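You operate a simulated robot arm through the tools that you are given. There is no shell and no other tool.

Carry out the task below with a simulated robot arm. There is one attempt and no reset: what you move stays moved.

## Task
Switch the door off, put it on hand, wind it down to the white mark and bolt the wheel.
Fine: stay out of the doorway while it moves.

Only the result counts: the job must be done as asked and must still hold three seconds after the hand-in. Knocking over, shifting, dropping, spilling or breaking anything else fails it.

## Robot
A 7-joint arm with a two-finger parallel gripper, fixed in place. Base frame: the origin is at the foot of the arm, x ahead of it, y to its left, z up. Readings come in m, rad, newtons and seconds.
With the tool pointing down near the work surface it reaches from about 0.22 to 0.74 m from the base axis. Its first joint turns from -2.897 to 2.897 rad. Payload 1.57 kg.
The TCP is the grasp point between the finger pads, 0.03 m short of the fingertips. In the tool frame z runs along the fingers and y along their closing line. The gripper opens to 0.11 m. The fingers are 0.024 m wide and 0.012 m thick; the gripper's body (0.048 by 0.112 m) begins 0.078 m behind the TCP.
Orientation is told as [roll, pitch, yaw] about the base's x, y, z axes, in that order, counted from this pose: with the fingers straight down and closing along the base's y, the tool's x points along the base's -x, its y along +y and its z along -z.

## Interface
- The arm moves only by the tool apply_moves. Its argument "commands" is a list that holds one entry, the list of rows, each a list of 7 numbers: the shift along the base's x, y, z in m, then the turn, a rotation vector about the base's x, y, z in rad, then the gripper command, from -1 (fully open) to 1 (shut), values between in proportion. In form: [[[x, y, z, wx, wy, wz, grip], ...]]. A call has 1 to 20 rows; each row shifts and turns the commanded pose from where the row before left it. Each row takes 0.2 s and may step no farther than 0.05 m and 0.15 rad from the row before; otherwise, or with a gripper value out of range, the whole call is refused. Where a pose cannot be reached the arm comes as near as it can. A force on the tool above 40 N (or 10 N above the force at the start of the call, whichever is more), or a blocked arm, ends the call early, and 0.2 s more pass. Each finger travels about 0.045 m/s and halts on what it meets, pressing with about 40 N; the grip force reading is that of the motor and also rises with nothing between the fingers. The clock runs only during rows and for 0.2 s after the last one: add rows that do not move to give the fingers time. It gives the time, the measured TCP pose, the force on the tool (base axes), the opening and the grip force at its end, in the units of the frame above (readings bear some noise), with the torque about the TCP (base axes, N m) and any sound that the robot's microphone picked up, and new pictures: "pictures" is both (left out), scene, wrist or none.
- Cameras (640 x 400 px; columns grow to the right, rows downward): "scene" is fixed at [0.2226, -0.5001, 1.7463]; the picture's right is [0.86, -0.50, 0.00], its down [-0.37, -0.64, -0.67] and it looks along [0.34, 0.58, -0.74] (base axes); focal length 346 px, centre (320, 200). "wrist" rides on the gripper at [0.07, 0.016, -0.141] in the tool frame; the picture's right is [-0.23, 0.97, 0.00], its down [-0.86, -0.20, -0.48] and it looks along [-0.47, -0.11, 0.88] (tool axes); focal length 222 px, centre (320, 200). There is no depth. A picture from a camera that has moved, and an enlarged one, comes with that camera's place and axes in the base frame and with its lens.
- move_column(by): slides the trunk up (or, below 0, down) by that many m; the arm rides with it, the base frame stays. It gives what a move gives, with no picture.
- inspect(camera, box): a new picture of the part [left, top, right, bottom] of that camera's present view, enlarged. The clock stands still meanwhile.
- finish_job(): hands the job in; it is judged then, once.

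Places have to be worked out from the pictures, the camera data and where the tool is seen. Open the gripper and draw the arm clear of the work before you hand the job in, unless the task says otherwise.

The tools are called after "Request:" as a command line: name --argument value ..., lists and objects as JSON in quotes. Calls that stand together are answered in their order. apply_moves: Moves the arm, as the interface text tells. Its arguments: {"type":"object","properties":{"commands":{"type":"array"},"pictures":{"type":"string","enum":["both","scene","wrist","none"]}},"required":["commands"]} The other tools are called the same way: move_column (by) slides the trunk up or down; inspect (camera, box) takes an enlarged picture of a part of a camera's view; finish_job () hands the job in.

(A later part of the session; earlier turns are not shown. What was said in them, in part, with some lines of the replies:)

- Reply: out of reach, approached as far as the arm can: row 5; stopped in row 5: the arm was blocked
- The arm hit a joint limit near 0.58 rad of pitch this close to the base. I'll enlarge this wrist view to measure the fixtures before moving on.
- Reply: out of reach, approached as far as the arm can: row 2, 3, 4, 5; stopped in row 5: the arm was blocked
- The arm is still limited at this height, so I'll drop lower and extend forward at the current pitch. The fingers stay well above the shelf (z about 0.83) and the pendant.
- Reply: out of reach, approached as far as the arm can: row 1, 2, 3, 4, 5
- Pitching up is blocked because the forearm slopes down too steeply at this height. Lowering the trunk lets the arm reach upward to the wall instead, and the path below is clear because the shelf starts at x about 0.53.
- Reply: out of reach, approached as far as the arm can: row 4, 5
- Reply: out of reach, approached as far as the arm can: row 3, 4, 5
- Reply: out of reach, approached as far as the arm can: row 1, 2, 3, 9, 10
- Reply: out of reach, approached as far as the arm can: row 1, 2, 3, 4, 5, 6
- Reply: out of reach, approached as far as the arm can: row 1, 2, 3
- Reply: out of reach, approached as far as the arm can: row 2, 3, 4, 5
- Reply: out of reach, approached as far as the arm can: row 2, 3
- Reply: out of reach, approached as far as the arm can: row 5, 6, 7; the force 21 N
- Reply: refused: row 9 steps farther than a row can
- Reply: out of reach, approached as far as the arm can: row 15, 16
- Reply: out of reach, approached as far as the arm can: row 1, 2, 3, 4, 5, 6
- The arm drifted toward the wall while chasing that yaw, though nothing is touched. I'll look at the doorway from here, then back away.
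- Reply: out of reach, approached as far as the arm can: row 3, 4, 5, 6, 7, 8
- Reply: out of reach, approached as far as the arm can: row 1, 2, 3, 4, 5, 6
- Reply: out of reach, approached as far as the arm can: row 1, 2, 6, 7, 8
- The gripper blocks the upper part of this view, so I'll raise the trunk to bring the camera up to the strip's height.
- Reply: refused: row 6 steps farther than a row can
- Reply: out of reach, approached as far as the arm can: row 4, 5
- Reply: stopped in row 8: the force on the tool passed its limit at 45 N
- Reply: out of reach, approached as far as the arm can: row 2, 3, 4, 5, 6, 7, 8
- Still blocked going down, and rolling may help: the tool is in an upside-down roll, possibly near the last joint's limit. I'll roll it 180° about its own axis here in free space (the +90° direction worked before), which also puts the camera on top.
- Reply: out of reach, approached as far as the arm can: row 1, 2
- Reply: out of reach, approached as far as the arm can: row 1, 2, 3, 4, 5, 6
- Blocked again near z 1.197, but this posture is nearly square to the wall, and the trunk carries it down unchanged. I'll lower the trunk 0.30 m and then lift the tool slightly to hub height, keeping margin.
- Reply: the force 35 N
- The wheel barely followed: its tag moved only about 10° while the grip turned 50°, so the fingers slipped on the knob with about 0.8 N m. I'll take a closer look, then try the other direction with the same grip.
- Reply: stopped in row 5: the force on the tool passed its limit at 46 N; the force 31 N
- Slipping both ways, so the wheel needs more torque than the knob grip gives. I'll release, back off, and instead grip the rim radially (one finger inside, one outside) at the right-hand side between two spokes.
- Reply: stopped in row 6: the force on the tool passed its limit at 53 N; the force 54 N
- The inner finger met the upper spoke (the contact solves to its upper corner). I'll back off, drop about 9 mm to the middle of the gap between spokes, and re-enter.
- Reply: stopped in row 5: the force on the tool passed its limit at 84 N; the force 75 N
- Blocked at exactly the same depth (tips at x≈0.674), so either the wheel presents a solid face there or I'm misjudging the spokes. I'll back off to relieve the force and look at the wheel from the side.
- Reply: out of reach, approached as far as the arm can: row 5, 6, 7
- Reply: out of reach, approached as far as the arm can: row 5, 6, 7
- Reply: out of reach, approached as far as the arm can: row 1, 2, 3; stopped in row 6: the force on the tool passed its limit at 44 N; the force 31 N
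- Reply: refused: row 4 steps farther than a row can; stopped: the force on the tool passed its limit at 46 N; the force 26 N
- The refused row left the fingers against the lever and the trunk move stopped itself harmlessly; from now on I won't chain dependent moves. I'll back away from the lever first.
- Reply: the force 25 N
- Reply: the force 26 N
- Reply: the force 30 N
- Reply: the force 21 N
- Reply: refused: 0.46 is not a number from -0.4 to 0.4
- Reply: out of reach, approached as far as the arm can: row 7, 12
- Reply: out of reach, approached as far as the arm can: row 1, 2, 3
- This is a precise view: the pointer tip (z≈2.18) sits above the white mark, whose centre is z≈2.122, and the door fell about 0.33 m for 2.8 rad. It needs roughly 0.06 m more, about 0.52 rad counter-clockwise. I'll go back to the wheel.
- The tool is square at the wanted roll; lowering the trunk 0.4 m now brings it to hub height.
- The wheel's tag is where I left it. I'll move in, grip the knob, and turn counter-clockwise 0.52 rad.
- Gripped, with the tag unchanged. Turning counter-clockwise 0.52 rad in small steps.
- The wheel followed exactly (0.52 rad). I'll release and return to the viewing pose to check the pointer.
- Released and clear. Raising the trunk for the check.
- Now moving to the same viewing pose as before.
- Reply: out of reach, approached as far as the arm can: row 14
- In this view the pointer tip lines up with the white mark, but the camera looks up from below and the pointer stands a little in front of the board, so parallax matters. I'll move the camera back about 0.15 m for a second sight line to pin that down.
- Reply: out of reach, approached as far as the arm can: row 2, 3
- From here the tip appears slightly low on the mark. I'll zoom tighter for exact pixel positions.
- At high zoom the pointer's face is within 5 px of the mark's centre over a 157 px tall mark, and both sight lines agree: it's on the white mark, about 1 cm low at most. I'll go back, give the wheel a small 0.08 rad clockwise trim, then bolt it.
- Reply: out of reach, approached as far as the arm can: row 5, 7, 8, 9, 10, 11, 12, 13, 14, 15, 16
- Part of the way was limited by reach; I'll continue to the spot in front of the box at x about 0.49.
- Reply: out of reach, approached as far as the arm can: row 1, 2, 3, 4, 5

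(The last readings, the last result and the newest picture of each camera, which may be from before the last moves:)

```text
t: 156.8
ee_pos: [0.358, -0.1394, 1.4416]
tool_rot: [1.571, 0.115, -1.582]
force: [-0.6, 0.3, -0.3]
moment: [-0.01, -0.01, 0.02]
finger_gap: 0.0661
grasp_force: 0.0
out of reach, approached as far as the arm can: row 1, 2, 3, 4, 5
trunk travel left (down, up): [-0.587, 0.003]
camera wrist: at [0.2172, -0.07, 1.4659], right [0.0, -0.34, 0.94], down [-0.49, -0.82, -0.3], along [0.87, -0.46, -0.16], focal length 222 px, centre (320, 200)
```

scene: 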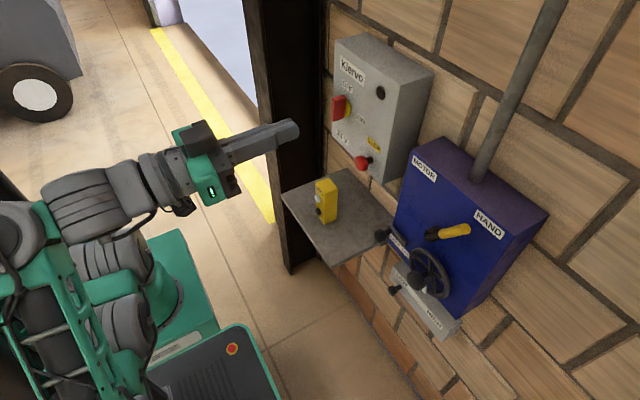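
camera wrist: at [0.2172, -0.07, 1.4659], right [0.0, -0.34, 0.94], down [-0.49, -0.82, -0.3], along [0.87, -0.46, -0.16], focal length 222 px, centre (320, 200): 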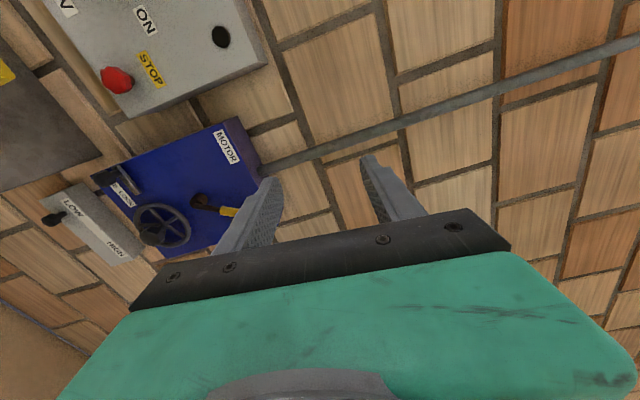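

The roll succeeded and should have freed the wrist. Now I'll move to the spot in front of the wheel.

Request:
apply_moves --commands '[[[0.03, -0.02, -0.01, 0, 0, 0, -0.2], [0.03, -0.025, -0.01, 0, 0, 0, -0.2], [0.03, -0.03, -0.01, 0, 0, 0.01, -0.2], [0.02, -0.03, -0.02, 0.1, 0, 0, -0.2], [0.02, -0.006, -0.01, 0.1, 0, 0, -0.2], [0, 0, 0, 0.1, 0, 0, -0.2], [0, 0, 0, 0.1, 0, 0, -0.2], [0, 0, 0, 0.1, 0, 0, -0.2]]]' --pictures "wrist"

```text
t: 158.6
ee_pos: [0.3636, -0.1036, 1.4543]
tool_rot: [1.572, 0.612, -1.569]
force: [0.5, -0.1, 0.0]
moment: [0.01, 0.02, 0.03]
finger_gap: 0.0657
grasp_force: 0.1
out of reach, approached as far as the arm can: row 1, 2, 3, 4, 5
trunk travel left (down, up): [-0.587, 0.003]
camera wrist: at [0.2222, -0.0561, 1.5075], right [0.0, -0.75, 0.67], down [-0.48, -0.59, -0.66], along [0.88, -0.32, -0.36], focal length 222 px, centre (320, 200)
```

wrist: 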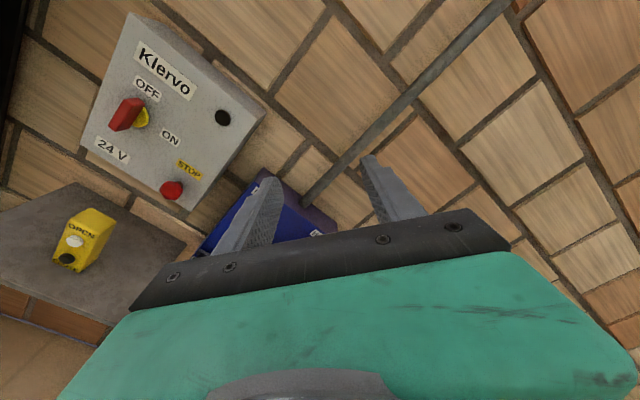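

The wrist limit near the centre plane is blocking again. Yawing toward +y while moving right, as before, should relieve it.

Request:
apply_moves --commands '[[[0, -0.02, 0, 0, 0, 0.1, -0.2], [0, -0.03, 0, 0, 0, 0.1, -0.2], [0, -0.03, 0, 0, 0, 0.1, -0.2], [0, -0.03, 0, 0, 0, 0.1, -0.2], [0.02, -0.03, -0.01, 0, 0, 0, -0.2], [0.03, -0.01, -0.02, 0, 0, 0, -0.2], [0.03, 0, -0.02, 0, 0, 0, -0.2]]]'

```text
t: 160.2
ee_pos: [0.3764, -0.1568, 1.4784]
tool_rot: [1.573, 0.611, -1.169]
force: [-0.6, 0.1, 0.0]
moment: [0.01, -0.02, 0.0]
finger_gap: 0.0659
grasp_force: 0.1
out of reach, approached as far as the arm can: row 2, 3, 4, 5, 6, 7
trunk travel left (down, up): [-0.587, 0.003]
camera wrist: at [0.2274, -0.1675, 1.5309], right [0.29, -0.69, 0.67], down [-0.21, -0.73, -0.65], along [0.93, 0.05, -0.36], focal length 222 px, centre (320, 200)
```

scene: 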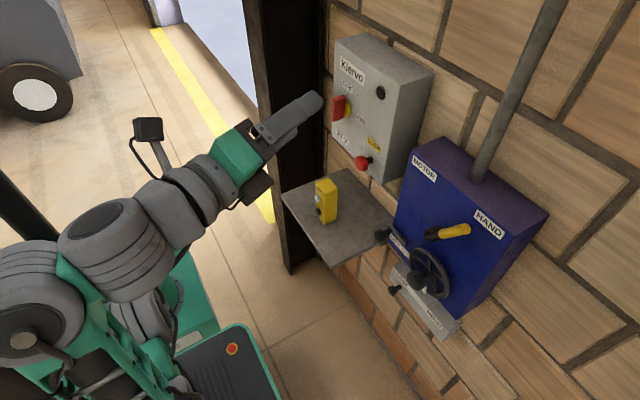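
wrist: 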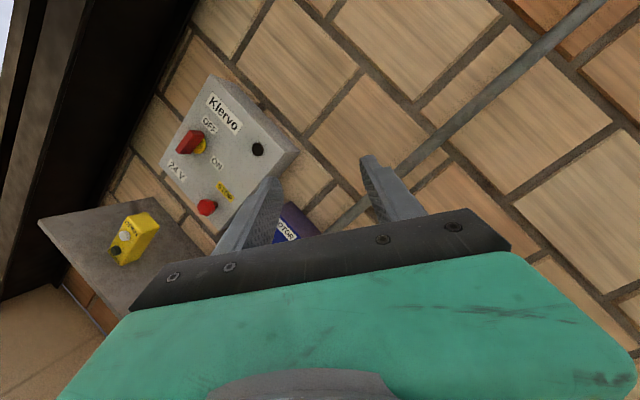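

The elbow has swung to another side on the way back, which limits this approach. Lowering the trunk changes the relative height, so I'll do that in this clear spot and then try extending.

Request:
move_column --by -0.4

```text
t: 164.0
ee_pos: [0.3756, -0.1577, 1.0781]
tool_rot: [1.573, 0.611, -1.17]
force: [0.1, -1.0, 0.9]
moment: [-0.02, 0.0, -0.04]
finger_gap: 0.0662
grasp_force: 0.0
trunk travel left (down, up): [-0.187, 0.403]
```

Now I'll try rising slightly while extending forward and to the right.

Request:
apply_moves --commands '[[[0.0, -0.01, 0.03, 0, 0, 0, -0.2], [0.01, -0.02, 0.03, 0, 0, 0, -0.2], [0.02, -0.02, 0.03, 0, 0, 0, -0.2], [0.03, -0.02, 0.02, 0, 0, 0, -0.2], [0.03, -0.02, 0.0, 0, 0, 0, -0.2], [0.03, -0.02, 0, 0, 0, 0, -0.2]]]'

```text
t: 165.4
ee_pos: [0.3888, -0.1805, 1.1628]
tool_rot: [1.632, 0.611, -1.137]
force: [-0.1, -0.5, 0.7]
moment: [0.0, -0.02, -0.04]
finger_gap: 0.0663
grasp_force: 0.1
out of reach, approached as far as the arm can: row 1, 2, 3, 4, 5, 6
trunk travel left (down, up): [-0.187, 0.403]
camera wrist: at [0.2377, -0.1924, 1.2089], right [0.26, -0.7, 0.67], down [-0.18, -0.71, -0.68], along [0.95, 0.05, -0.31], focal length 222 px, centre (320, 200)
```

scene: 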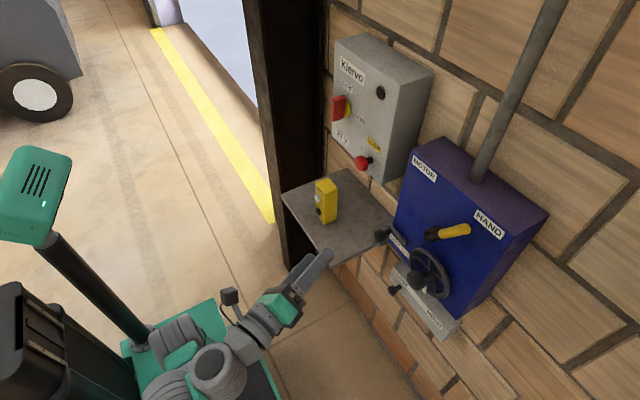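
wrist: 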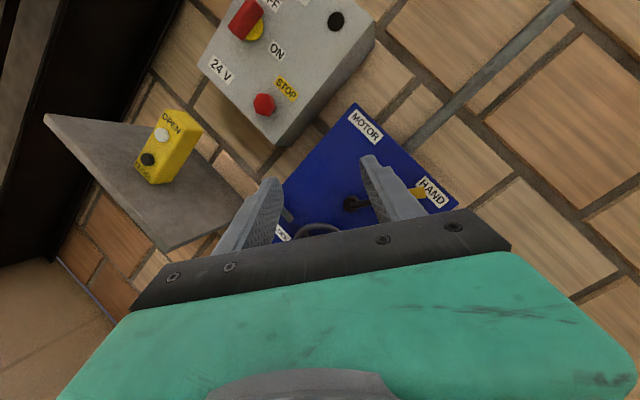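

Still limited, so I'll pitch the tool down about 0.7 rad while extending forward and to the right, as in the natural starting posture; it can come back up once extended.

Request:
apply_moves --commands '[[[0.0, -0.01, 0.0, -0.054, 0.129, 0, -0.2], [0.01, -0.01, 0.0, -0.054, 0.129, 0, -0.2], [0.01, -0.02, 0.0, -0.054, 0.129, 0, -0.2], [0.02, -0.02, 0.0, -0.054, 0.129, 0, -0.2], [0.02, -0.02, 0.0, -0.054, 0.129, 0, -0.2], [0.02, -0.02, 0, 0, 0, 0, -0.2], [0.02, -0.02, 0, 0, 0, 0, -0.2]]]'

```text
t: 167.0
ee_pos: [0.2966, -0.0634, 1.1113]
tool_rot: [1.13, 0.566, -1.419]
force: [0.6, 0.0, 0.5]
moment: [0.01, 0.02, 0.0]
finger_gap: 0.0659
grasp_force: 0.0
out of reach, approached as far as the arm can: row 1, 2, 3, 4, 5, 6, 7
trunk travel left (down, up): [-0.187, 0.403]
camera wrist: at [0.1725, -0.0631, 1.211], right [0.51, -0.59, 0.62], down [-0.4, -0.8, -0.44], along [0.76, -0.02, -0.65], focal length 222 px, centre (320, 200)
```

scene: 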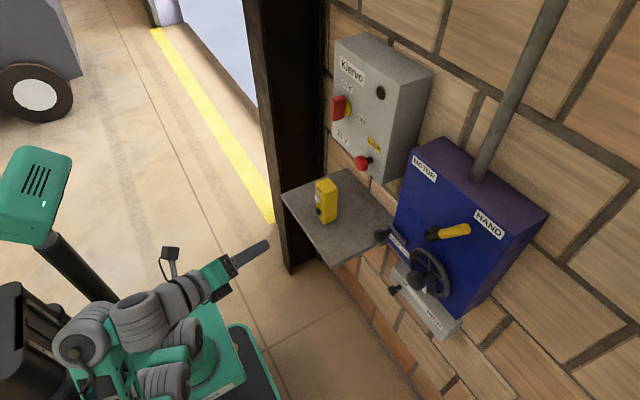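
wrist: 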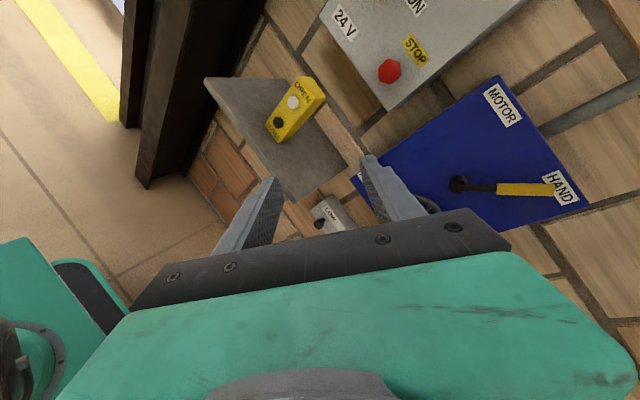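

This branch has the arm leaning over backward: its base joint flipped when the wrist passed over the base axis during my step back. I'll undo the pitch and bring the wrist back across the axis to the left (+y) side, so it can then swing round the front normally.

Request:
apply_moves --commands '[[[0.0, 0.01, 0.03, 0.054, -0.129, 0, -0.2], [0.0, 0.01, 0.03, 0.054, -0.129, 0, -0.2], [0.0, 0.01, 0.03, 0.054, -0.129, 0, -0.2], [0, 0.02, 0.02, 0.02, -0.05, 0, -0.2], [0, 0.03, 0.02, 0, 0, 0, -0.2], [0, 0.03, 0, 0, 0, 0, -0.2], [0, 0.03, 0, 0, 0, 0, -0.2], [0, 0.03, 0, 0, 0, 0, -0.2]]]'

```text
t: 168.8
ee_pos: [0.246, 0.1497, 1.2528]
tool_rot: [1.739, 0.621, -0.722]
force: [-0.1, 0.1, 0.1]
moment: [0.01, 0.02, 0.02]
finger_gap: 0.066
grasp_force: 0.1
trunk travel left (down, up): [-0.187, 0.403]
stopped in row 8: the arm was blocked; the commanded pose is now the measured one
camera wrist: at [0.1058, 0.0844, 1.285], right [0.45, -0.61, 0.65], down [0.11, -0.68, -0.72], along [0.89, 0.4, -0.24], focal length 222 px, centre (320, 200)
```

scene: 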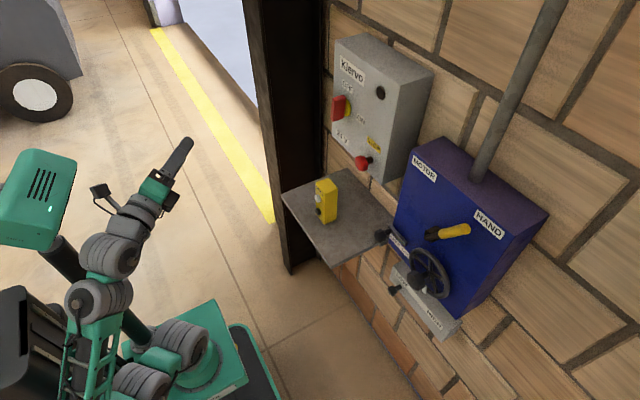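
wrist: 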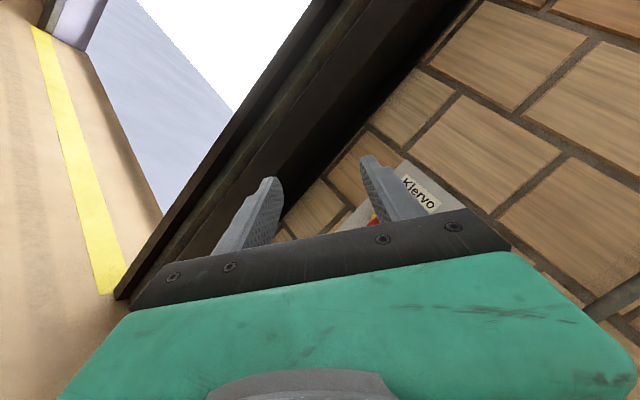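

The elbow is simply folded behind, the same wrist limit as at the start. The remedy is to rise first, extend forward while high, and only then come down on the right.

Request:
apply_moves --commands '[[[0.0, 0, 0.03, 0, 0, 0, -0.2], [0.005, 0, 0.03, 0, 0, 0, -0.2], [0.01, 0, 0.03, 0, 0, 0, -0.2], [0.02, 0, 0.03, 0, 0, -0.05, -0.2], [0.03, -0.01, 0.02, 0, 0, -0.05, -0.2], [0.03, -0.02, 0.02, 0, 0, -0.05, -0.2], [0.03, -0.03, 0, 0, 0, -0.05, -0.2], [0.03, -0.03, 0, 0, 0, -0.05, -0.2]]]'

```text
t: 170.6
ee_pos: [0.3953, 0.0766, 1.4094]
tool_rot: [1.72, 0.603, -0.992]
force: [-0.1, -0.6, 0.8]
moment: [-0.05, 0.0, 0.02]
finger_gap: 0.066
grasp_force: 0.0
trunk travel left (down, up): [-0.187, 0.403]
camera wrist: at [0.2443, 0.0495, 1.4443], right [0.28, -0.69, 0.66], down [-0.07, -0.71, -0.71], along [0.96, 0.15, -0.25], focal length 222 px, centre (320, 200)
```

scene: 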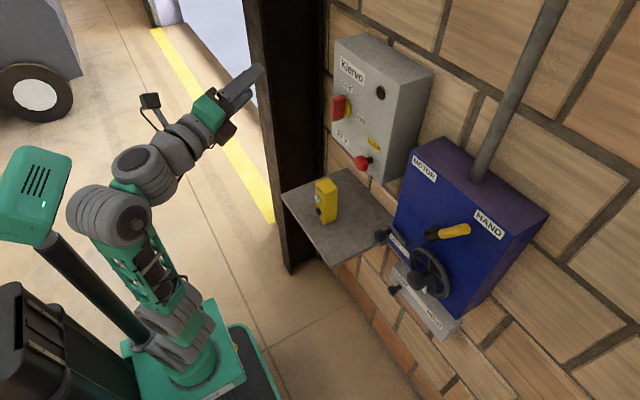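
wrist: 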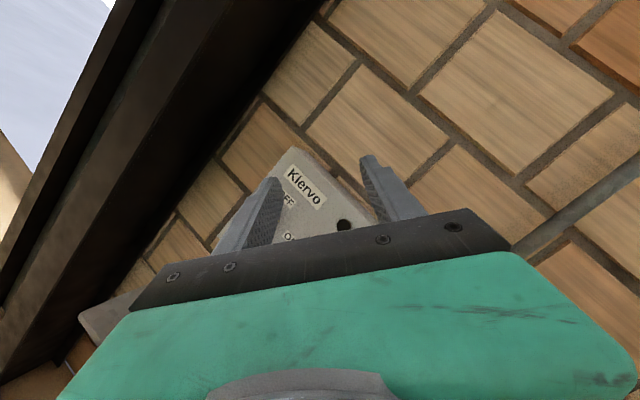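

That freed it. I'll continue forward and to the right at this height.

Request:
apply_moves --commands '[[[0.02, -0.04, 0, 0, 0, 0, -0.2], [0.02, -0.04, 0, 0, 0, 0, -0.2], [0.02, -0.04, 0, 0, 0, 0, -0.2], [0.02, -0.04, -0.01, 0, 0, 0, -0.2], [0.02, -0.04, -0.02, 0, 0, 0, -0.2], [0.01, -0.04, -0.02, 0, 0, 0, -0.2], [0, -0.04, -0.03, 0, 0, 0, -0.2], [0, -0.03, -0.03, 0, 0, 0, -0.2], [0, 0, -0.04, 0, 0, 0, -0.2], [0, 0, -0.04, 0, 0, 0, -0.2]]]'

```text
t: 172.8
ee_pos: [0.4935, -0.1927, 1.1908]
tool_rot: [1.722, 0.605, -0.993]
force: [0.3, -0.2, -0.2]
moment: [-0.03, -0.01, -0.07]
finger_gap: 0.0658
grasp_force: 0.0
out of reach, approached as far as the arm can: row 2, 3, 5, 7, 8
trunk travel left (down, up): [-0.187, 0.403]
camera wrist: at [0.3413, -0.2203, 1.2257], right [0.28, -0.69, 0.66], down [-0.07, -0.7, -0.71], along [0.96, 0.15, -0.24], focal length 222 px, centre (320, 200)
```

scene: 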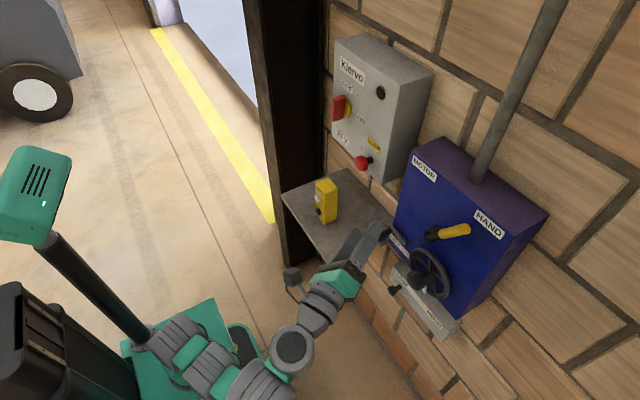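
wrist: 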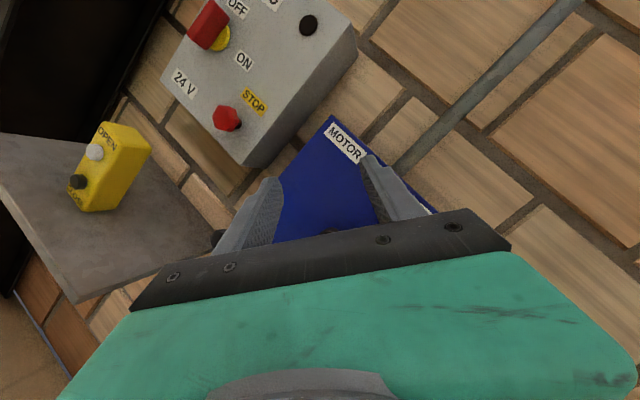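

Good, I'm in front of the box again. I'll come down to hub height while levelling the slight upward pitch.

Request:
apply_moves --commands '[[[0, -0.01, -0.035, -0.03, 0.057, 0, -0.2], [0, -0.01, -0.035, -0.03, 0.057, 0, -0.2], [0, -0.01, -0.035, 0, 0, 0, -0.2], [0, -0.01, -0.035, 0, 0, 0, -0.2], [0, -0.01, -0.035, 0, 0, 0, -0.2], [0, -0.01, -0.035, 0, 0, 0, -0.2], [0, 0, 0, 0, 0, -0.12, -0.2], [0, 0, 0, 0, 0, -0.12, -0.2], [0, 0, 0, 0, 0, -0.12, -0.2], [0, 0, 0, 0, 0, -0.12, -0.2]]]'

```text
t: 175.0
ee_pos: [0.5014, -0.2239, 1.1089]
tool_rot: [1.71, 0.607, -1.243]
force: [0.3, 0.5, 0.0]
moment: [0.02, 0.01, -0.01]
finger_gap: 0.066
grasp_force: 0.0
out of reach, approached as far as the arm can: row 1, 2, 4, 5, 6, 7, 8, 9, 10
trunk travel left (down, up): [-0.187, 0.403]
camera wrist: at [0.3468, -0.2133, 1.1449], right [0.11, -0.74, 0.66], down [-0.24, -0.67, -0.7], along [0.96, -0.09, -0.25], focal length 222 px, centre (320, 200)
```

scene: 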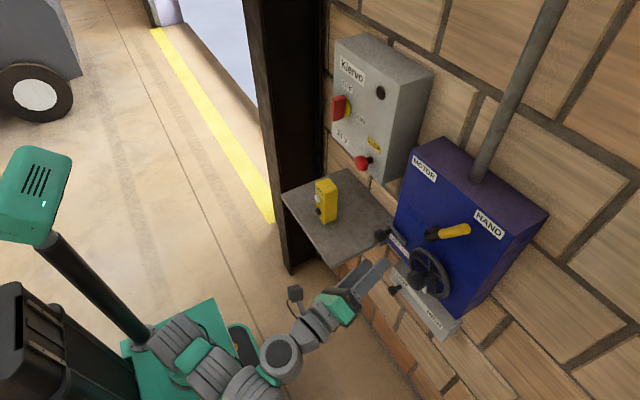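
wrist: 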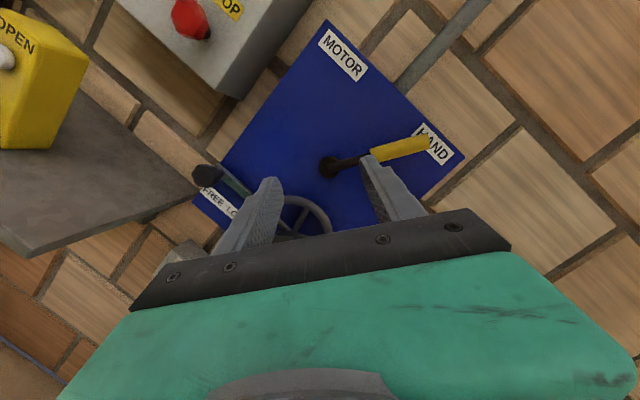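

The arm again stops short, so I'll finish the roll to upright first, since that posture worked well at this spot earlier.

Request:
apply_moves --commands '[[[0, -0.01, 0.01, 0.137, 0.034, 0.01, -0.2], [0, -0.01, 0.01, 0.137, 0.034, 0.01, -0.2], [0, -0.01, 0.0, 0.137, 0.034, 0.01, -0.2], [0, 0, 0.0, 0.137, 0.034, 0.01, -0.2], [0, 0, 0.0, 0.137, 0.034, 0.01, -0.2], [0, 0, 0, -0.02, 0.1, 0, -0.2], [0, 0, -0.02, 0, 0, 0, -0.2], [0, 0, -0.03, 0, 0, 0, -0.2], [0, 0, -0.03, 0, 0, 0, -0.2]]]'

```text
t: 177.0
ee_pos: [0.5017, -0.2587, 1.1028]
tool_rot: [1.975, 1.303, -0.961]
force: [0.9, 0.0, 0.0]
moment: [-0.01, -0.01, -0.02]
finger_gap: 0.0659
grasp_force: 0.1
out of reach, approached as far as the arm can: row 6, 8, 9
trunk travel left (down, up): [-0.187, 0.403]
camera wrist: at [0.3554, -0.2884, 1.1594], right [0.21, -0.98, 0.02], down [-0.37, -0.1, -0.92], along [0.9, 0.19, -0.38], focal length 222 px, centre (320, 200)
```

scene: 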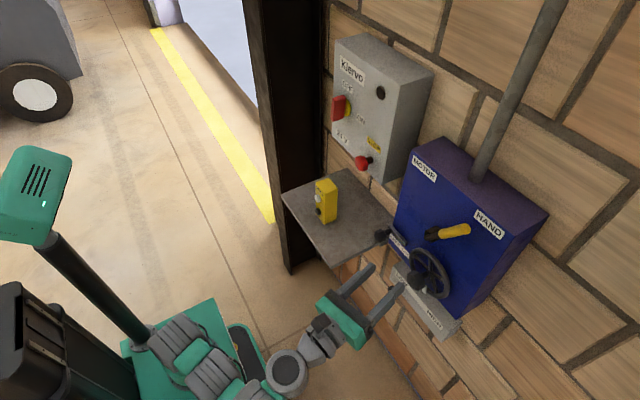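
wrist: 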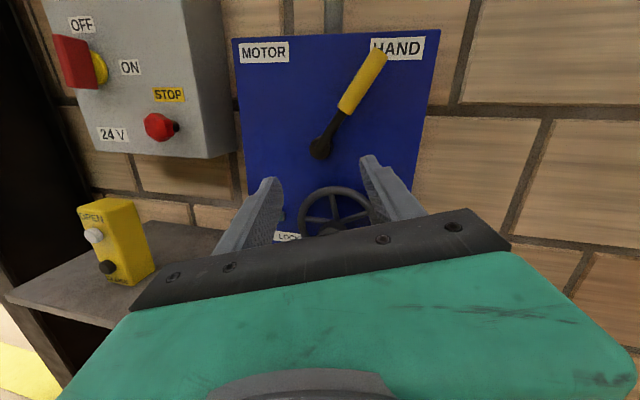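

Nearly upright now; the trunk can do the rest. I'll lower it 0.125 m.

Request:
move_column --by -0.125

Request:
inspect --camera "wrist" --box '[0, 0, 640, 400]'

```text
t: 178.5
ee_pos: [0.5016, -0.2579, 0.9791]
tool_rot: [1.973, 1.3, -0.962]
force: [0.2, 0.6, -0.2]
moment: [0.01, 0.0, -0.01]
finger_gap: 0.0658
grasp_force: 0.0
trunk travel left (down, up): [-0.062, 0.528]
```

```text
1.00 times, centred on (320, 200) of wrist (not enlarged: the box is as wide or as high as the picture)
camera zoom: at [0.3554, -0.2883, 1.0346], right [0.21, -0.98, 0.02], down [-0.37, -0.1, -0.92], along [0.9, 0.19, -0.38], focal length 222 px, centre (320, 200)
```

zoom: 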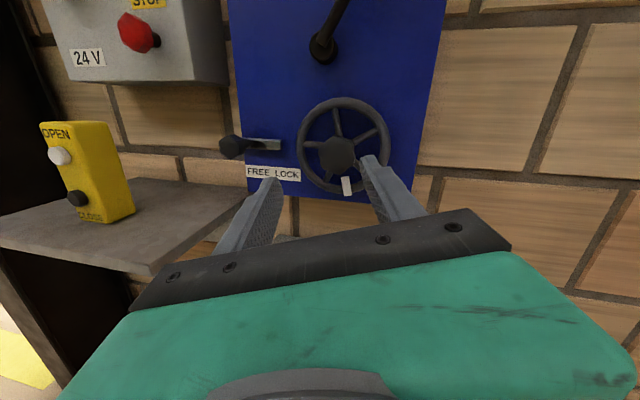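

Now at hub height with the wheel and bolt in view. I'll square the tool to the wall.

Request:
apply_moves --commands '[[[0, 0, 0, -0.01, 0.05, -0.07, -0.2], [0, 0, 0, -0.01, 0.05, -0.07, -0.2], [0, 0.005, 0, 0, 0, -0.07, -0.2], [0, 0, 0, 0, 0, 0, -0.2]]]' --pictures "wrist"

Request:
inspect --camera "wrist" --box '[200, 60, 420, 220]'

```text
t: 179.5
ee_pos: [0.5007, -0.2582, 0.9791]
tool_rot: [1.972, 1.299, -0.962]
force: [0.0, -1.6, -0.3]
moment: [-0.02, -0.01, 0.0]
finger_gap: 0.066
grasp_force: 0.0
out of reach, approached as far as the arm can: row 1, 2, 3
trunk travel left (down, up): [-0.062, 0.528]
camera wrist: at [0.3554, -0.2884, 1.0345], right [0.21, -0.98, 0.02], down [-0.37, -0.1, -0.92], along [0.9, 0.19, -0.38], focal length 222 px, centre (320, 200)
```

wrist: 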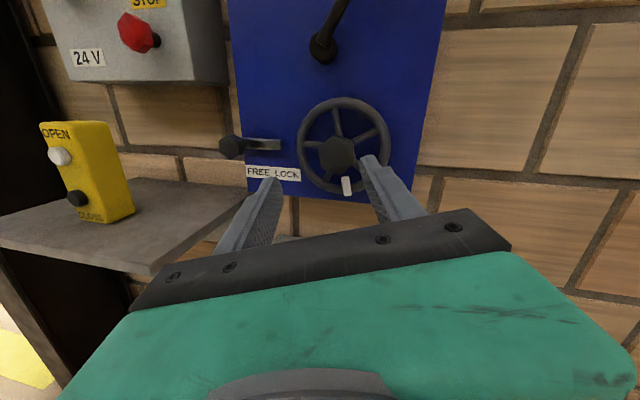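

```text
2.50 times, centred on (310, 140) of wrist
camera zoom: at [0.3554, -0.2884, 1.0345], right [0.21, -0.98, 0.02], down [-0.37, -0.1, -0.92], along [0.9, 0.19, -0.38], focal length 555 px, centre (345, 350)
```

zoom: 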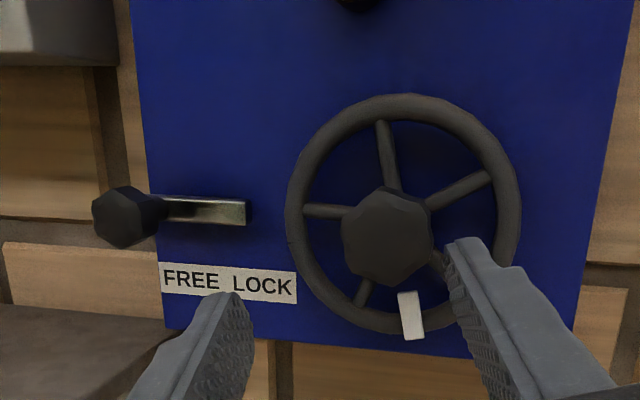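

The tool won't square up in this posture, but the bolt doesn't need it: yaw 0.2 and slight pitch are fine for gripping and sliding its knob. I'll move across in front of the bolt at x about 0.52.

Request:
apply_moves --commands '[[[0.0, 0.02, 0, 0, 0, 0.03, -0.1], [0.0, 0.03, 0, 0, 0, 0.03, -0.1], [0.01, 0.03, 0, 0, 0, 0.03, -0.1], [0.01, 0.03, 0, 0, 0, 0.03, -0.1], [0, 0.03, 0, 0, 0, 0.03, -0.1], [0, 0, 0, 0, 0, 0, -0.1]]]'

```text
t: 180.9
ee_pos: [0.5062, -0.1875, 0.983]
tool_rot: [2.006, 1.295, -0.799]
force: [-0.6, 0.6, -1.0]
moment: [0.0, 0.0, 0.01]
finger_gap: 0.0604
grasp_force: 0.1
out of reach, approached as far as the arm can: row 2, 3, 4, 5
trunk travel left (down, up): [-0.062, 0.528]
camera wrist: at [0.366, -0.2355, 1.0383], right [0.34, -0.94, 0.02], down [-0.35, -0.15, -0.93], along [0.87, 0.31, -0.37], focal length 222 px, centre (320, 200)
```

scene: 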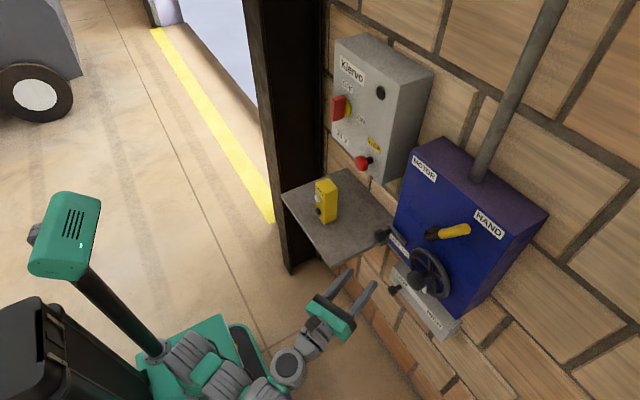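
wrist: 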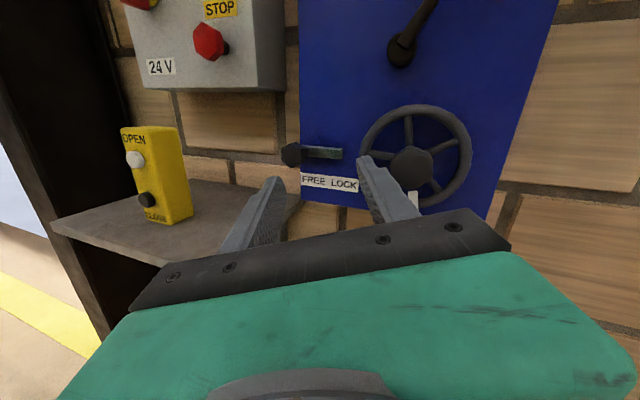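

I'll use the last bit of trunk travel downward, so the arm works relatively higher and has more freedom.

Request:
move_column --by -0.06

```text
t: 181.9
ee_pos: [0.5069, -0.1865, 0.9239]
tool_rot: [2.005, 1.296, -0.802]
force: [0.7, -0.6, 0.2]
moment: [0.03, -0.01, 0.0]
finger_gap: 0.0607
grasp_force: 0.1
trunk travel left (down, up): [-0.002, 0.588]
```

Now rising back to bolt height while moving left and forward.

Request:
apply_moves --commands '[[[0.0, 0.0, 0.025, 0, 0, 0, -0.1], [0.0, 0.01, 0.025, 0, 0, 0, -0.1], [0.01, 0.02, 0.005, 0, 0, 0, -0.1], [0.02, 0.02, 0, 0, 0, 0, -0.1], [0.02, 0.02, 0, 0, 0, 0, -0.1], [0.02, 0.01, 0, 0, 0, 0, -0.1], [0, 0, 0, 0, 0, 0, -0.1]]]'

```text
t: 183.5
ee_pos: [0.5518, -0.1309, 0.9725]
tool_rot: [2.029, 1.291, -0.775]
force: [0.7, -0.8, 0.0]
moment: [-0.03, -0.02, 0.0]
finger_gap: 0.0606
grasp_force: 0.0
out of reach, approached as far as the arm can: row 4, 5
trunk travel left (down, up): [-0.002, 0.588]
camera wrist: at [0.4112, -0.1798, 1.0256], right [0.34, -0.94, 0.02], down [-0.34, -0.15, -0.93], along [0.88, 0.31, -0.37], focal length 222 px, centre (320, 200)
```

scene: 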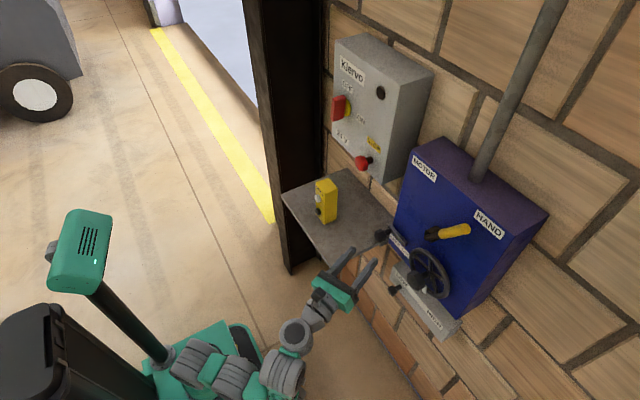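
wrist: 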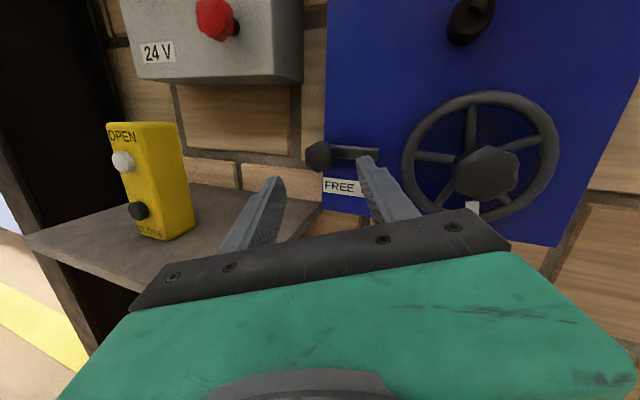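

It moves freely now, and straight ahead along the tool is the bolt knob at about (0.66, -0.094, 0.977). I'll advance along the tool axis so the fingers straddle it.

Request:
apply_moves --commands '[[[0.028, 0.0104, 0.001, 0, 0, 0, -0.1], [0.028, 0.0104, 0.001, 0, 0, 0, -0.1], [0.025, 0.0104, 0.001, 0, 0, 0, -0.1], [0, 0, 0, 0, 0, 0, -0.1]]]'

Request:
inspect --camera "scene" --box '[340, 200, 460, 320]'

```text
t: 184.5
ee_pos: [0.6332, -0.0974, 0.9749]
tool_rot: [2.005, 1.295, -0.801]
force: [-1.4, 0.5, -0.9]
moment: [0.01, -0.01, 0.02]
finger_gap: 0.0605
grasp_force: 0.1
trunk travel left (down, up): [-0.002, 0.588]
camera wrist: at [0.4922, -0.1462, 1.0294], right [0.34, -0.94, 0.02], down [-0.35, -0.15, -0.93], along [0.87, 0.31, -0.37], focal length 222 px, centre (320, 200)
```

scene: 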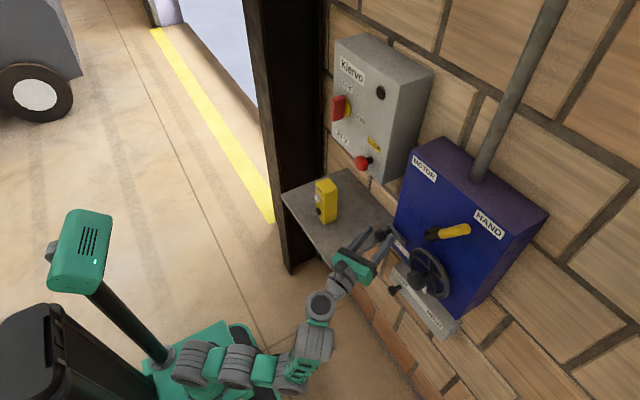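
wrist: 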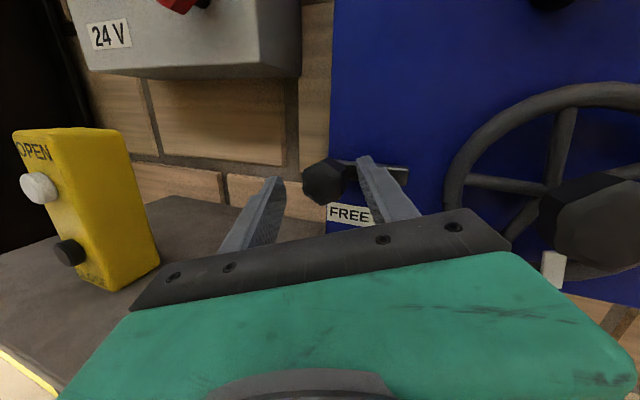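

```text
3.33 times, centred on (400, 260) of scene
camera zoom: at [0.2226, -0.5001, 1.7463], right [0.86, -0.5, 0.0], down [-0.37, -0.64, -0.67], along [0.34, 0.58, -0.74], focal length 1153 px, centre (53, 0)
```

zoom: 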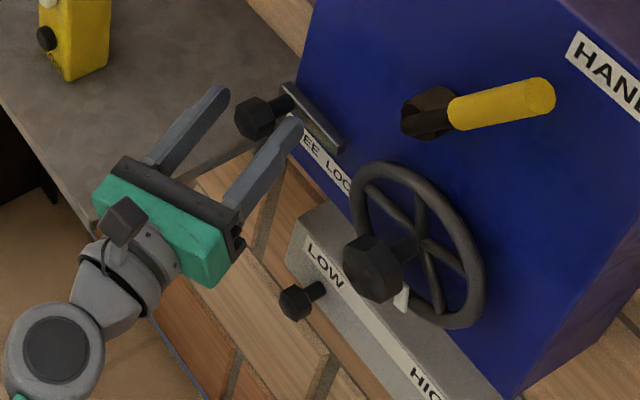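

The knob is between the fingers. I'll close on it, then slide it toward LOCK (-y) in small steps.

Request:
apply_moves --commands '[[[0, -0.004, 0.001, 0, 0, 0, 1], [0, 0, 0, 0, 0, 0, 1], [0, 0, 0, 0, 0, 0, 1], [0, 0, 0, 0, 0, 0, 1], [0, -0.004, 0, 0, 0, 0, 1], [0, -0.004, 0, 0, 0, 0, 1], [0, -0.004, 0, 0, 0, 0, 1], [0, -0.004, 0, 0, 0, 0, 1], [0, -0.004, 0, 0, 0, 0, 1], [0, -0.004, 0, 0, 0, 0, 1]]]'

Request:
inspect --camera "scene" --box '[340, 200, 460, 320]'

```text
t: 186.7
ee_pos: [0.632, -0.1263, 0.9765]
tool_rot: [2.004, 1.296, -0.803]
force: [8.1, 1.7, -2.7]
moment: [-0.3, 0.02, -0.48]
finger_gap: 0.0359
grasp_force: 42.6
trunk travel left (down, up): [-0.002, 0.588]
camera wrist: at [0.4921, -0.1748, 1.0316], right [0.34, -0.94, 0.02], down [-0.35, -0.15, -0.93], along [0.87, 0.31, -0.38], focal length 222 px, centre (320, 200)
```

scene: 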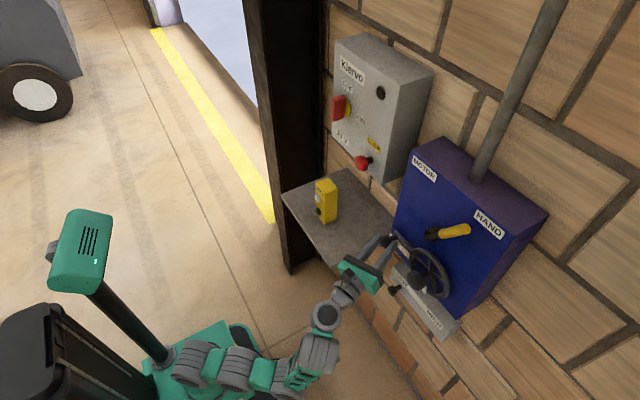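
wrist: 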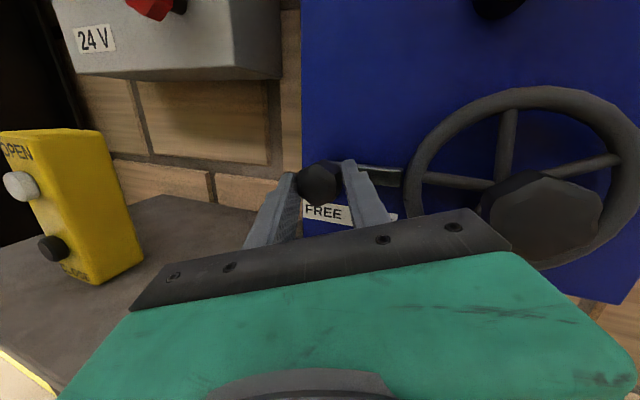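

```text
3.33 times, centred on (400, 260) of scene
camera zoom: at [0.2226, -0.5001, 1.7463], right [0.86, -0.5, 0.0], down [-0.37, -0.64, -0.67], along [0.34, 0.58, -0.74], focal length 1153 px, centre (53, 0)
```

zoom: 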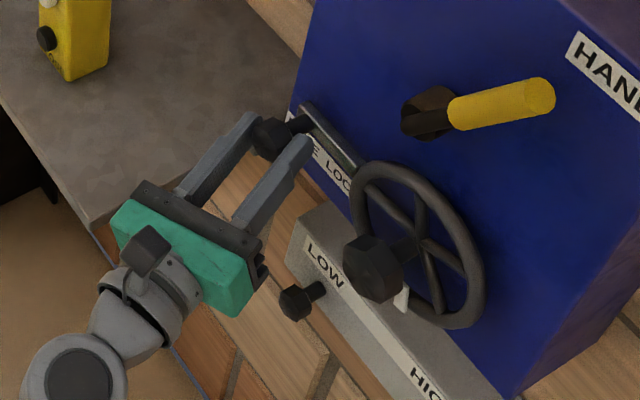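

The bolt is sliding toward the wheel easily. I'll continue until it meets its stop.

Request:
apply_moves --commands '[[[0, -0.004, 0, 0, 0, 0, 1], [0, -0.004, 0, 0, 0, 0, 1], [0, -0.004, 0, 0, 0, 0, 1], [0, -0.004, 0, 0, 0, 0, 1], [0, -0.004, 0, 0, 0, 0, 1], [0, -0.004, 0, 0, 0, 0, 1], [0, 0, 0, 0, 0, 0, 1]]]'

Request:
inspect --camera "scene" --box '[340, 200, 460, 320]'

```text
t: 188.0
ee_pos: [0.6324, -0.1378, 0.9763]
tool_rot: [1.972, 1.287, -0.814]
force: [22.3, 34.0, -2.1]
moment: [0.29, -0.51, -0.13]
finger_gap: 0.0364
grasp_force: 42.4
trunk travel left (down, up): [-0.002, 0.588]
stopped in row 6: the force on the tool passed its limit at 43 N (the readings are from after the stop); the commanded pose is now the measured one
camera wrist: at [0.4927, -0.1874, 1.0321], right [0.36, -0.93, 0.03], down [-0.34, -0.17, -0.92], along [0.87, 0.32, -0.38], focal length 222 px, centre (320, 200)
```

scene: 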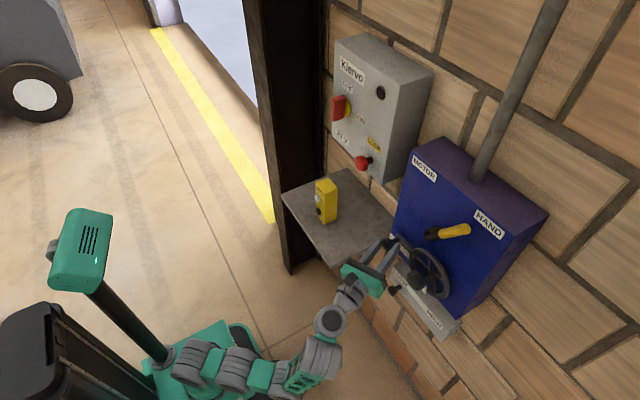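
wrist: 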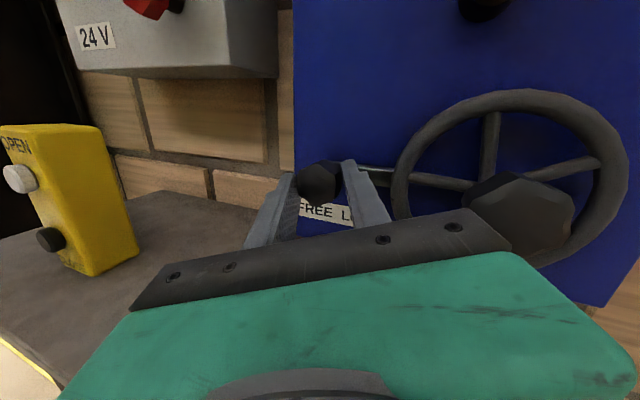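

```text
3.33 times, centred on (400, 260) of scene
camera zoom: at [0.2226, -0.5001, 1.7463], right [0.86, -0.5, 0.0], down [-0.37, -0.64, -0.67], along [0.34, 0.58, -0.74], focal length 1153 px, centre (53, 0)
```

zoom: 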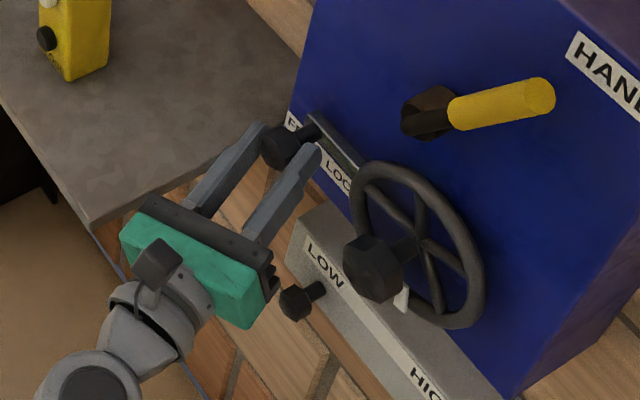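

The bolt hit a firm stop (43 N) at, or a few millimetres beyond, its original wheel-holding position. I'll release and back straight out along the tool axis.

Request:
apply_moves --commands '[[[0, 0, 0, 0, 0, 0, 0.4], [0, 0.002, 0, 0, 0, 0, 0], [0, 0.002, 0, 0, 0, 0, -0.1], [0, 0, 0, 0, 0, 0, -0.1], [-0.028, -0.0104, -0.001, 0, 0, 0, -0.1], [-0.028, -0.0104, -0.001, 0, 0, 0, -0.1], [-0.028, -0.0104, -0.001, 0, 0, 0, -0.1], [-0.02, -0.01, 0, 0, 0, 0, -0.1]]]'

Request:
inspect --camera "scene" --box '[395, 230, 475, 310]'

Request:
inspect --camera "scene" --box '[370, 130, 560, 350]'

Request:
inspect --camera "wrist" --box '[240, 60, 560, 260]'

```text
t: 189.8
ee_pos: [0.5241, -0.1789, 0.9755]
tool_rot: [1.985, 1.289, -0.809]
force: [-0.3, 0.0, 0.6]
moment: [0.0, -0.01, -0.02]
finger_gap: 0.0607
grasp_force: 0.1
trunk travel left (down, up): [-0.002, 0.588]
camera wrist: at [0.3836, -0.2298, 1.0304], right [0.35, -0.94, 0.03], down [-0.34, -0.16, -0.93], along [0.87, 0.31, -0.38], focal length 222 px, centre (320, 200)
```

scene: 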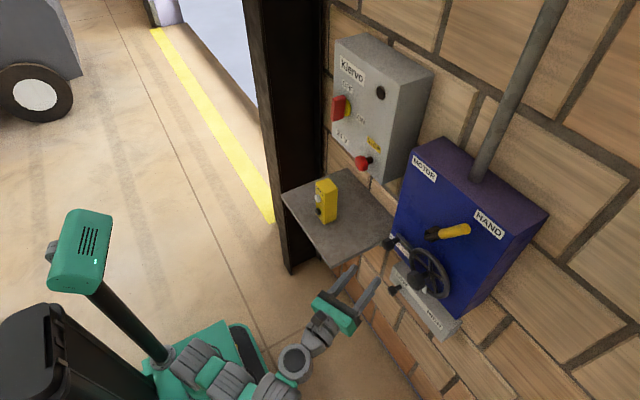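
wrist: 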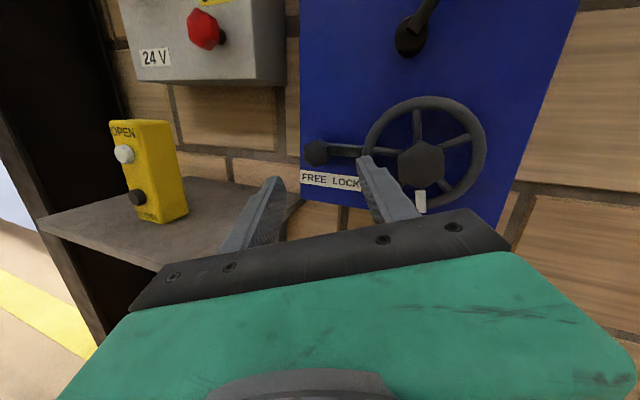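

```text
5.00 times, centred on (435, 270) of scene
camera zoom: at [0.2226, -0.5001, 1.7463], right [0.86, -0.5, 0.0], down [-0.37, -0.64, -0.67], along [0.34, 0.58, -0.74], focal length 1729 px, centre (-255, -150)
```

zoom: 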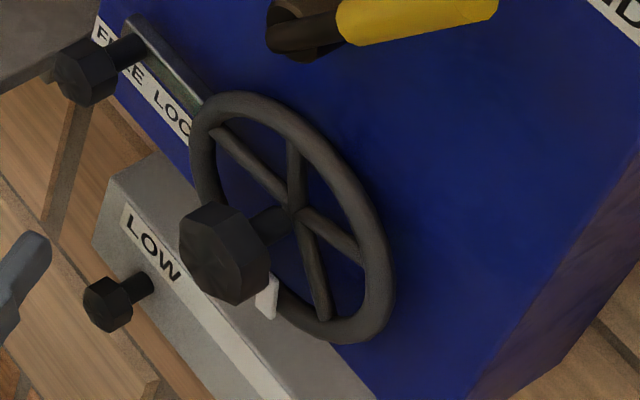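

```text
1.82 times, centred on (465, 240) of scene
camera zoom: at [0.2226, -0.5001, 1.7463], right [0.86, -0.5, 0.0], down [-0.37, -0.64, -0.67], along [0.34, 0.58, -0.74], focal length 629 px, centre (56, 127)
```

zoom: 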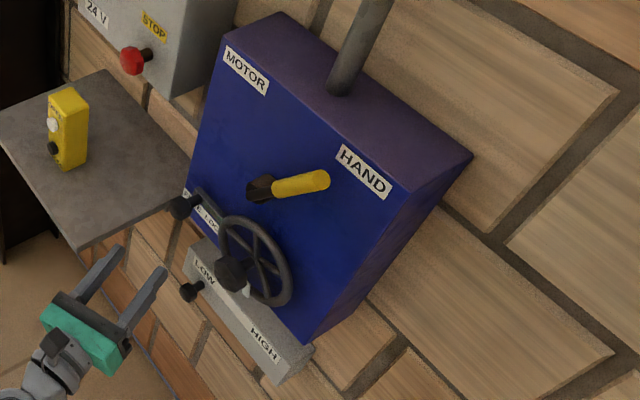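

```text
2.00 times, centred on (400, 160) of wrist
camera zoom: at [0.3836, -0.2298, 1.0304], right [0.35, -0.94, 0.03], down [-0.34, -0.16, -0.93], along [0.87, 0.31, -0.38], focal length 444 px, centre (160, 280)
```

zoom: 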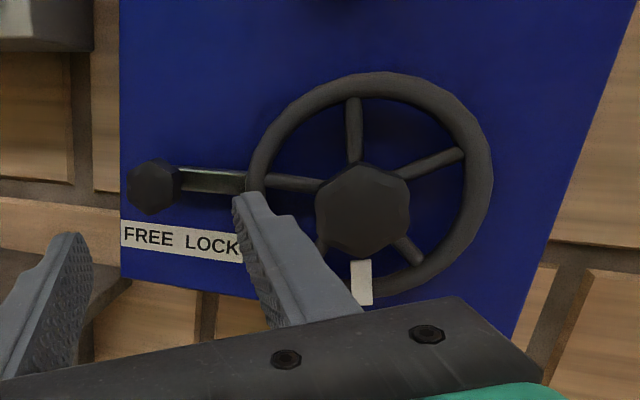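

The bolt is back exactly where it originally held the wheel rigid, with its tip about 6 mm into the rim, and the wheel hasn't moved. Switch, lever and pointer were checked earlier, so I'll open the gripper fully and draw the arm clear.

Request:
apply_moves --commands '[[[-0.03, -0.015, 0.01, 0, 0, 0, -0.5], [-0.03, -0.015, 0.02, 0, 0, 0, -1], [-0.03, -0.01, 0.03, 0, 0, 0, -1], [-0.02, 0, 0.03, 0, 0, 0, -1], [0, 0, 0.03, 0, 0, 0, -1], [0, 0, 0, 0, 0, 0, -1]]]'

Request:
inspect --camera "scene" --box '[300, 20, 450, 190]'

Request:
inspect --camera "scene" --box '[270, 130, 560, 350]'

```text
t: 191.2
ee_pos: [0.4142, -0.2179, 1.0921]
tool_rot: [2.006, 1.288, -0.794]
force: [0.5, 0.4, 0.3]
moment: [0.0, -0.01, -0.03]
finger_gap: 0.11
grasp_force: 0.1
out of reach, approached as far as the arm can: row 5
trunk travel left (down, up): [-0.002, 0.588]
camera wrist: at [0.2731, -0.2682, 1.1451], right [0.35, -0.94, 0.03], down [-0.34, -0.15, -0.93], along [0.87, 0.31, -0.37], focal length 222 px, centre (320, 200)
```

scene: 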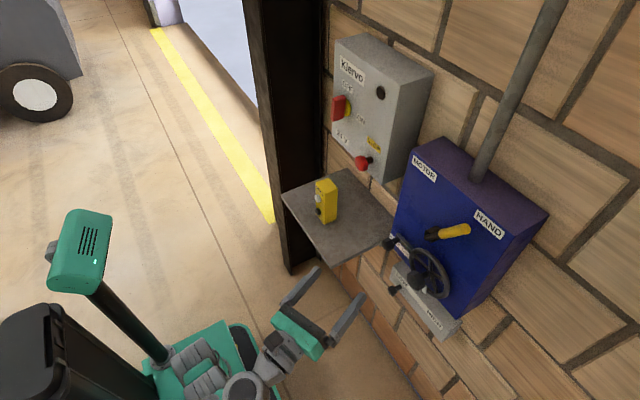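
wrist: 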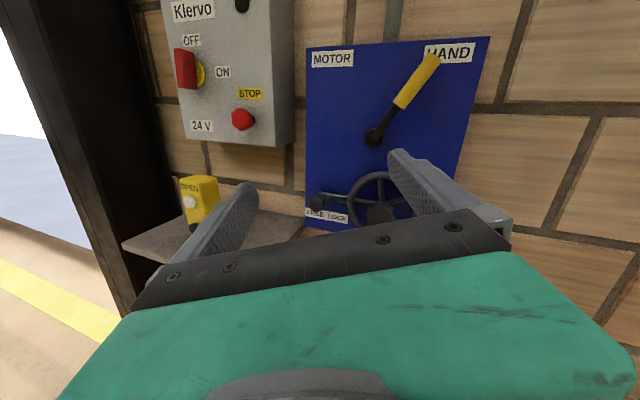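

```text
2.35 times, centred on (375, 105) of scene
camera zoom: at [0.2226, -0.5001, 1.7463], right [0.86, -0.5, 0.0], down [-0.37, -0.64, -0.67], along [0.34, 0.58, -0.74], focal length 814 px, centre (191, 424)
```

zoom: 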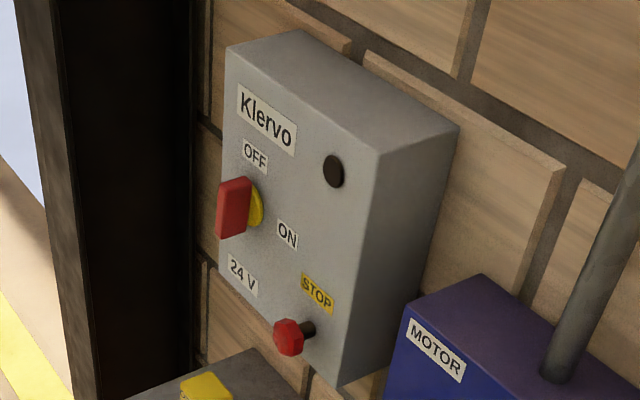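

```text
1.82 times, centred on (415, 240) of scene
camera zoom: at [0.2226, -0.5001, 1.7463], right [0.86, -0.5, 0.0], down [-0.37, -0.64, -0.67], along [0.34, 0.58, -0.74], focal length 629 px, centre (147, 127)
```

zoom: 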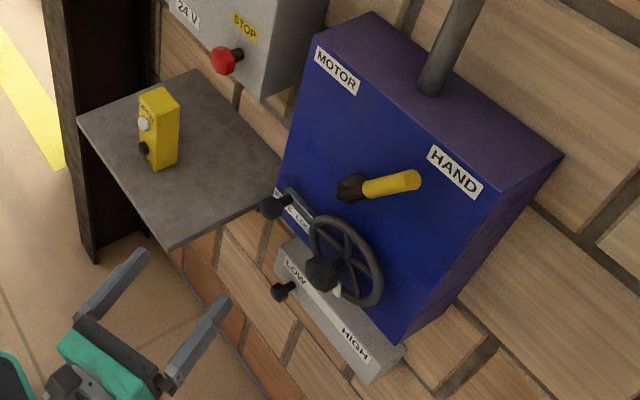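

The final state checks out:
- The switch is at OFF with the lamp dark.
- The lever is at HAND.
- The door pointer is on the white mark, and the wheel angle is unchanged since I measured it.
- The bolt is fully in.
- The pendant is undisturbed, the gripper is open and the arm is clear of the work and the doorway.

I'm handing in.

Request:
finish_job

```text
The job is handed in.
```

The door is switched off, on hand, wound down to the white mark and bolted. I've handed the job in; no verdict has come back yet.

- **Switch:** it's at OFF and the green lamp is dark. The handle turned when the arm sagged against it on the way in, not by a planned push.
- **Lever:** it's hard against its stop at HAND.
- **Door:** it came down about 0.39 m. The red pointer sits within the white mark, roughly 1 cm below its centre. I planned a small trim to centre it but left it out, because the arm couldn't square up to the wheel again.
- **Bolt:** it's against its stop, in the same place where it held the wheel rigid before I started. The wheel was bolted at first, so I pulled the bolt to FREE before winding. I didn't try turning the wheel again after re-bolting.

The arm stayed out of the doorway whenever the door moved. Early on I pushed hard on the wheel while finding out it was bolted; nothing shifted. I didn't touch the pendant, the STOP button or the LOW/HIGH slider. The gripper is open and the arm is clear of the work.
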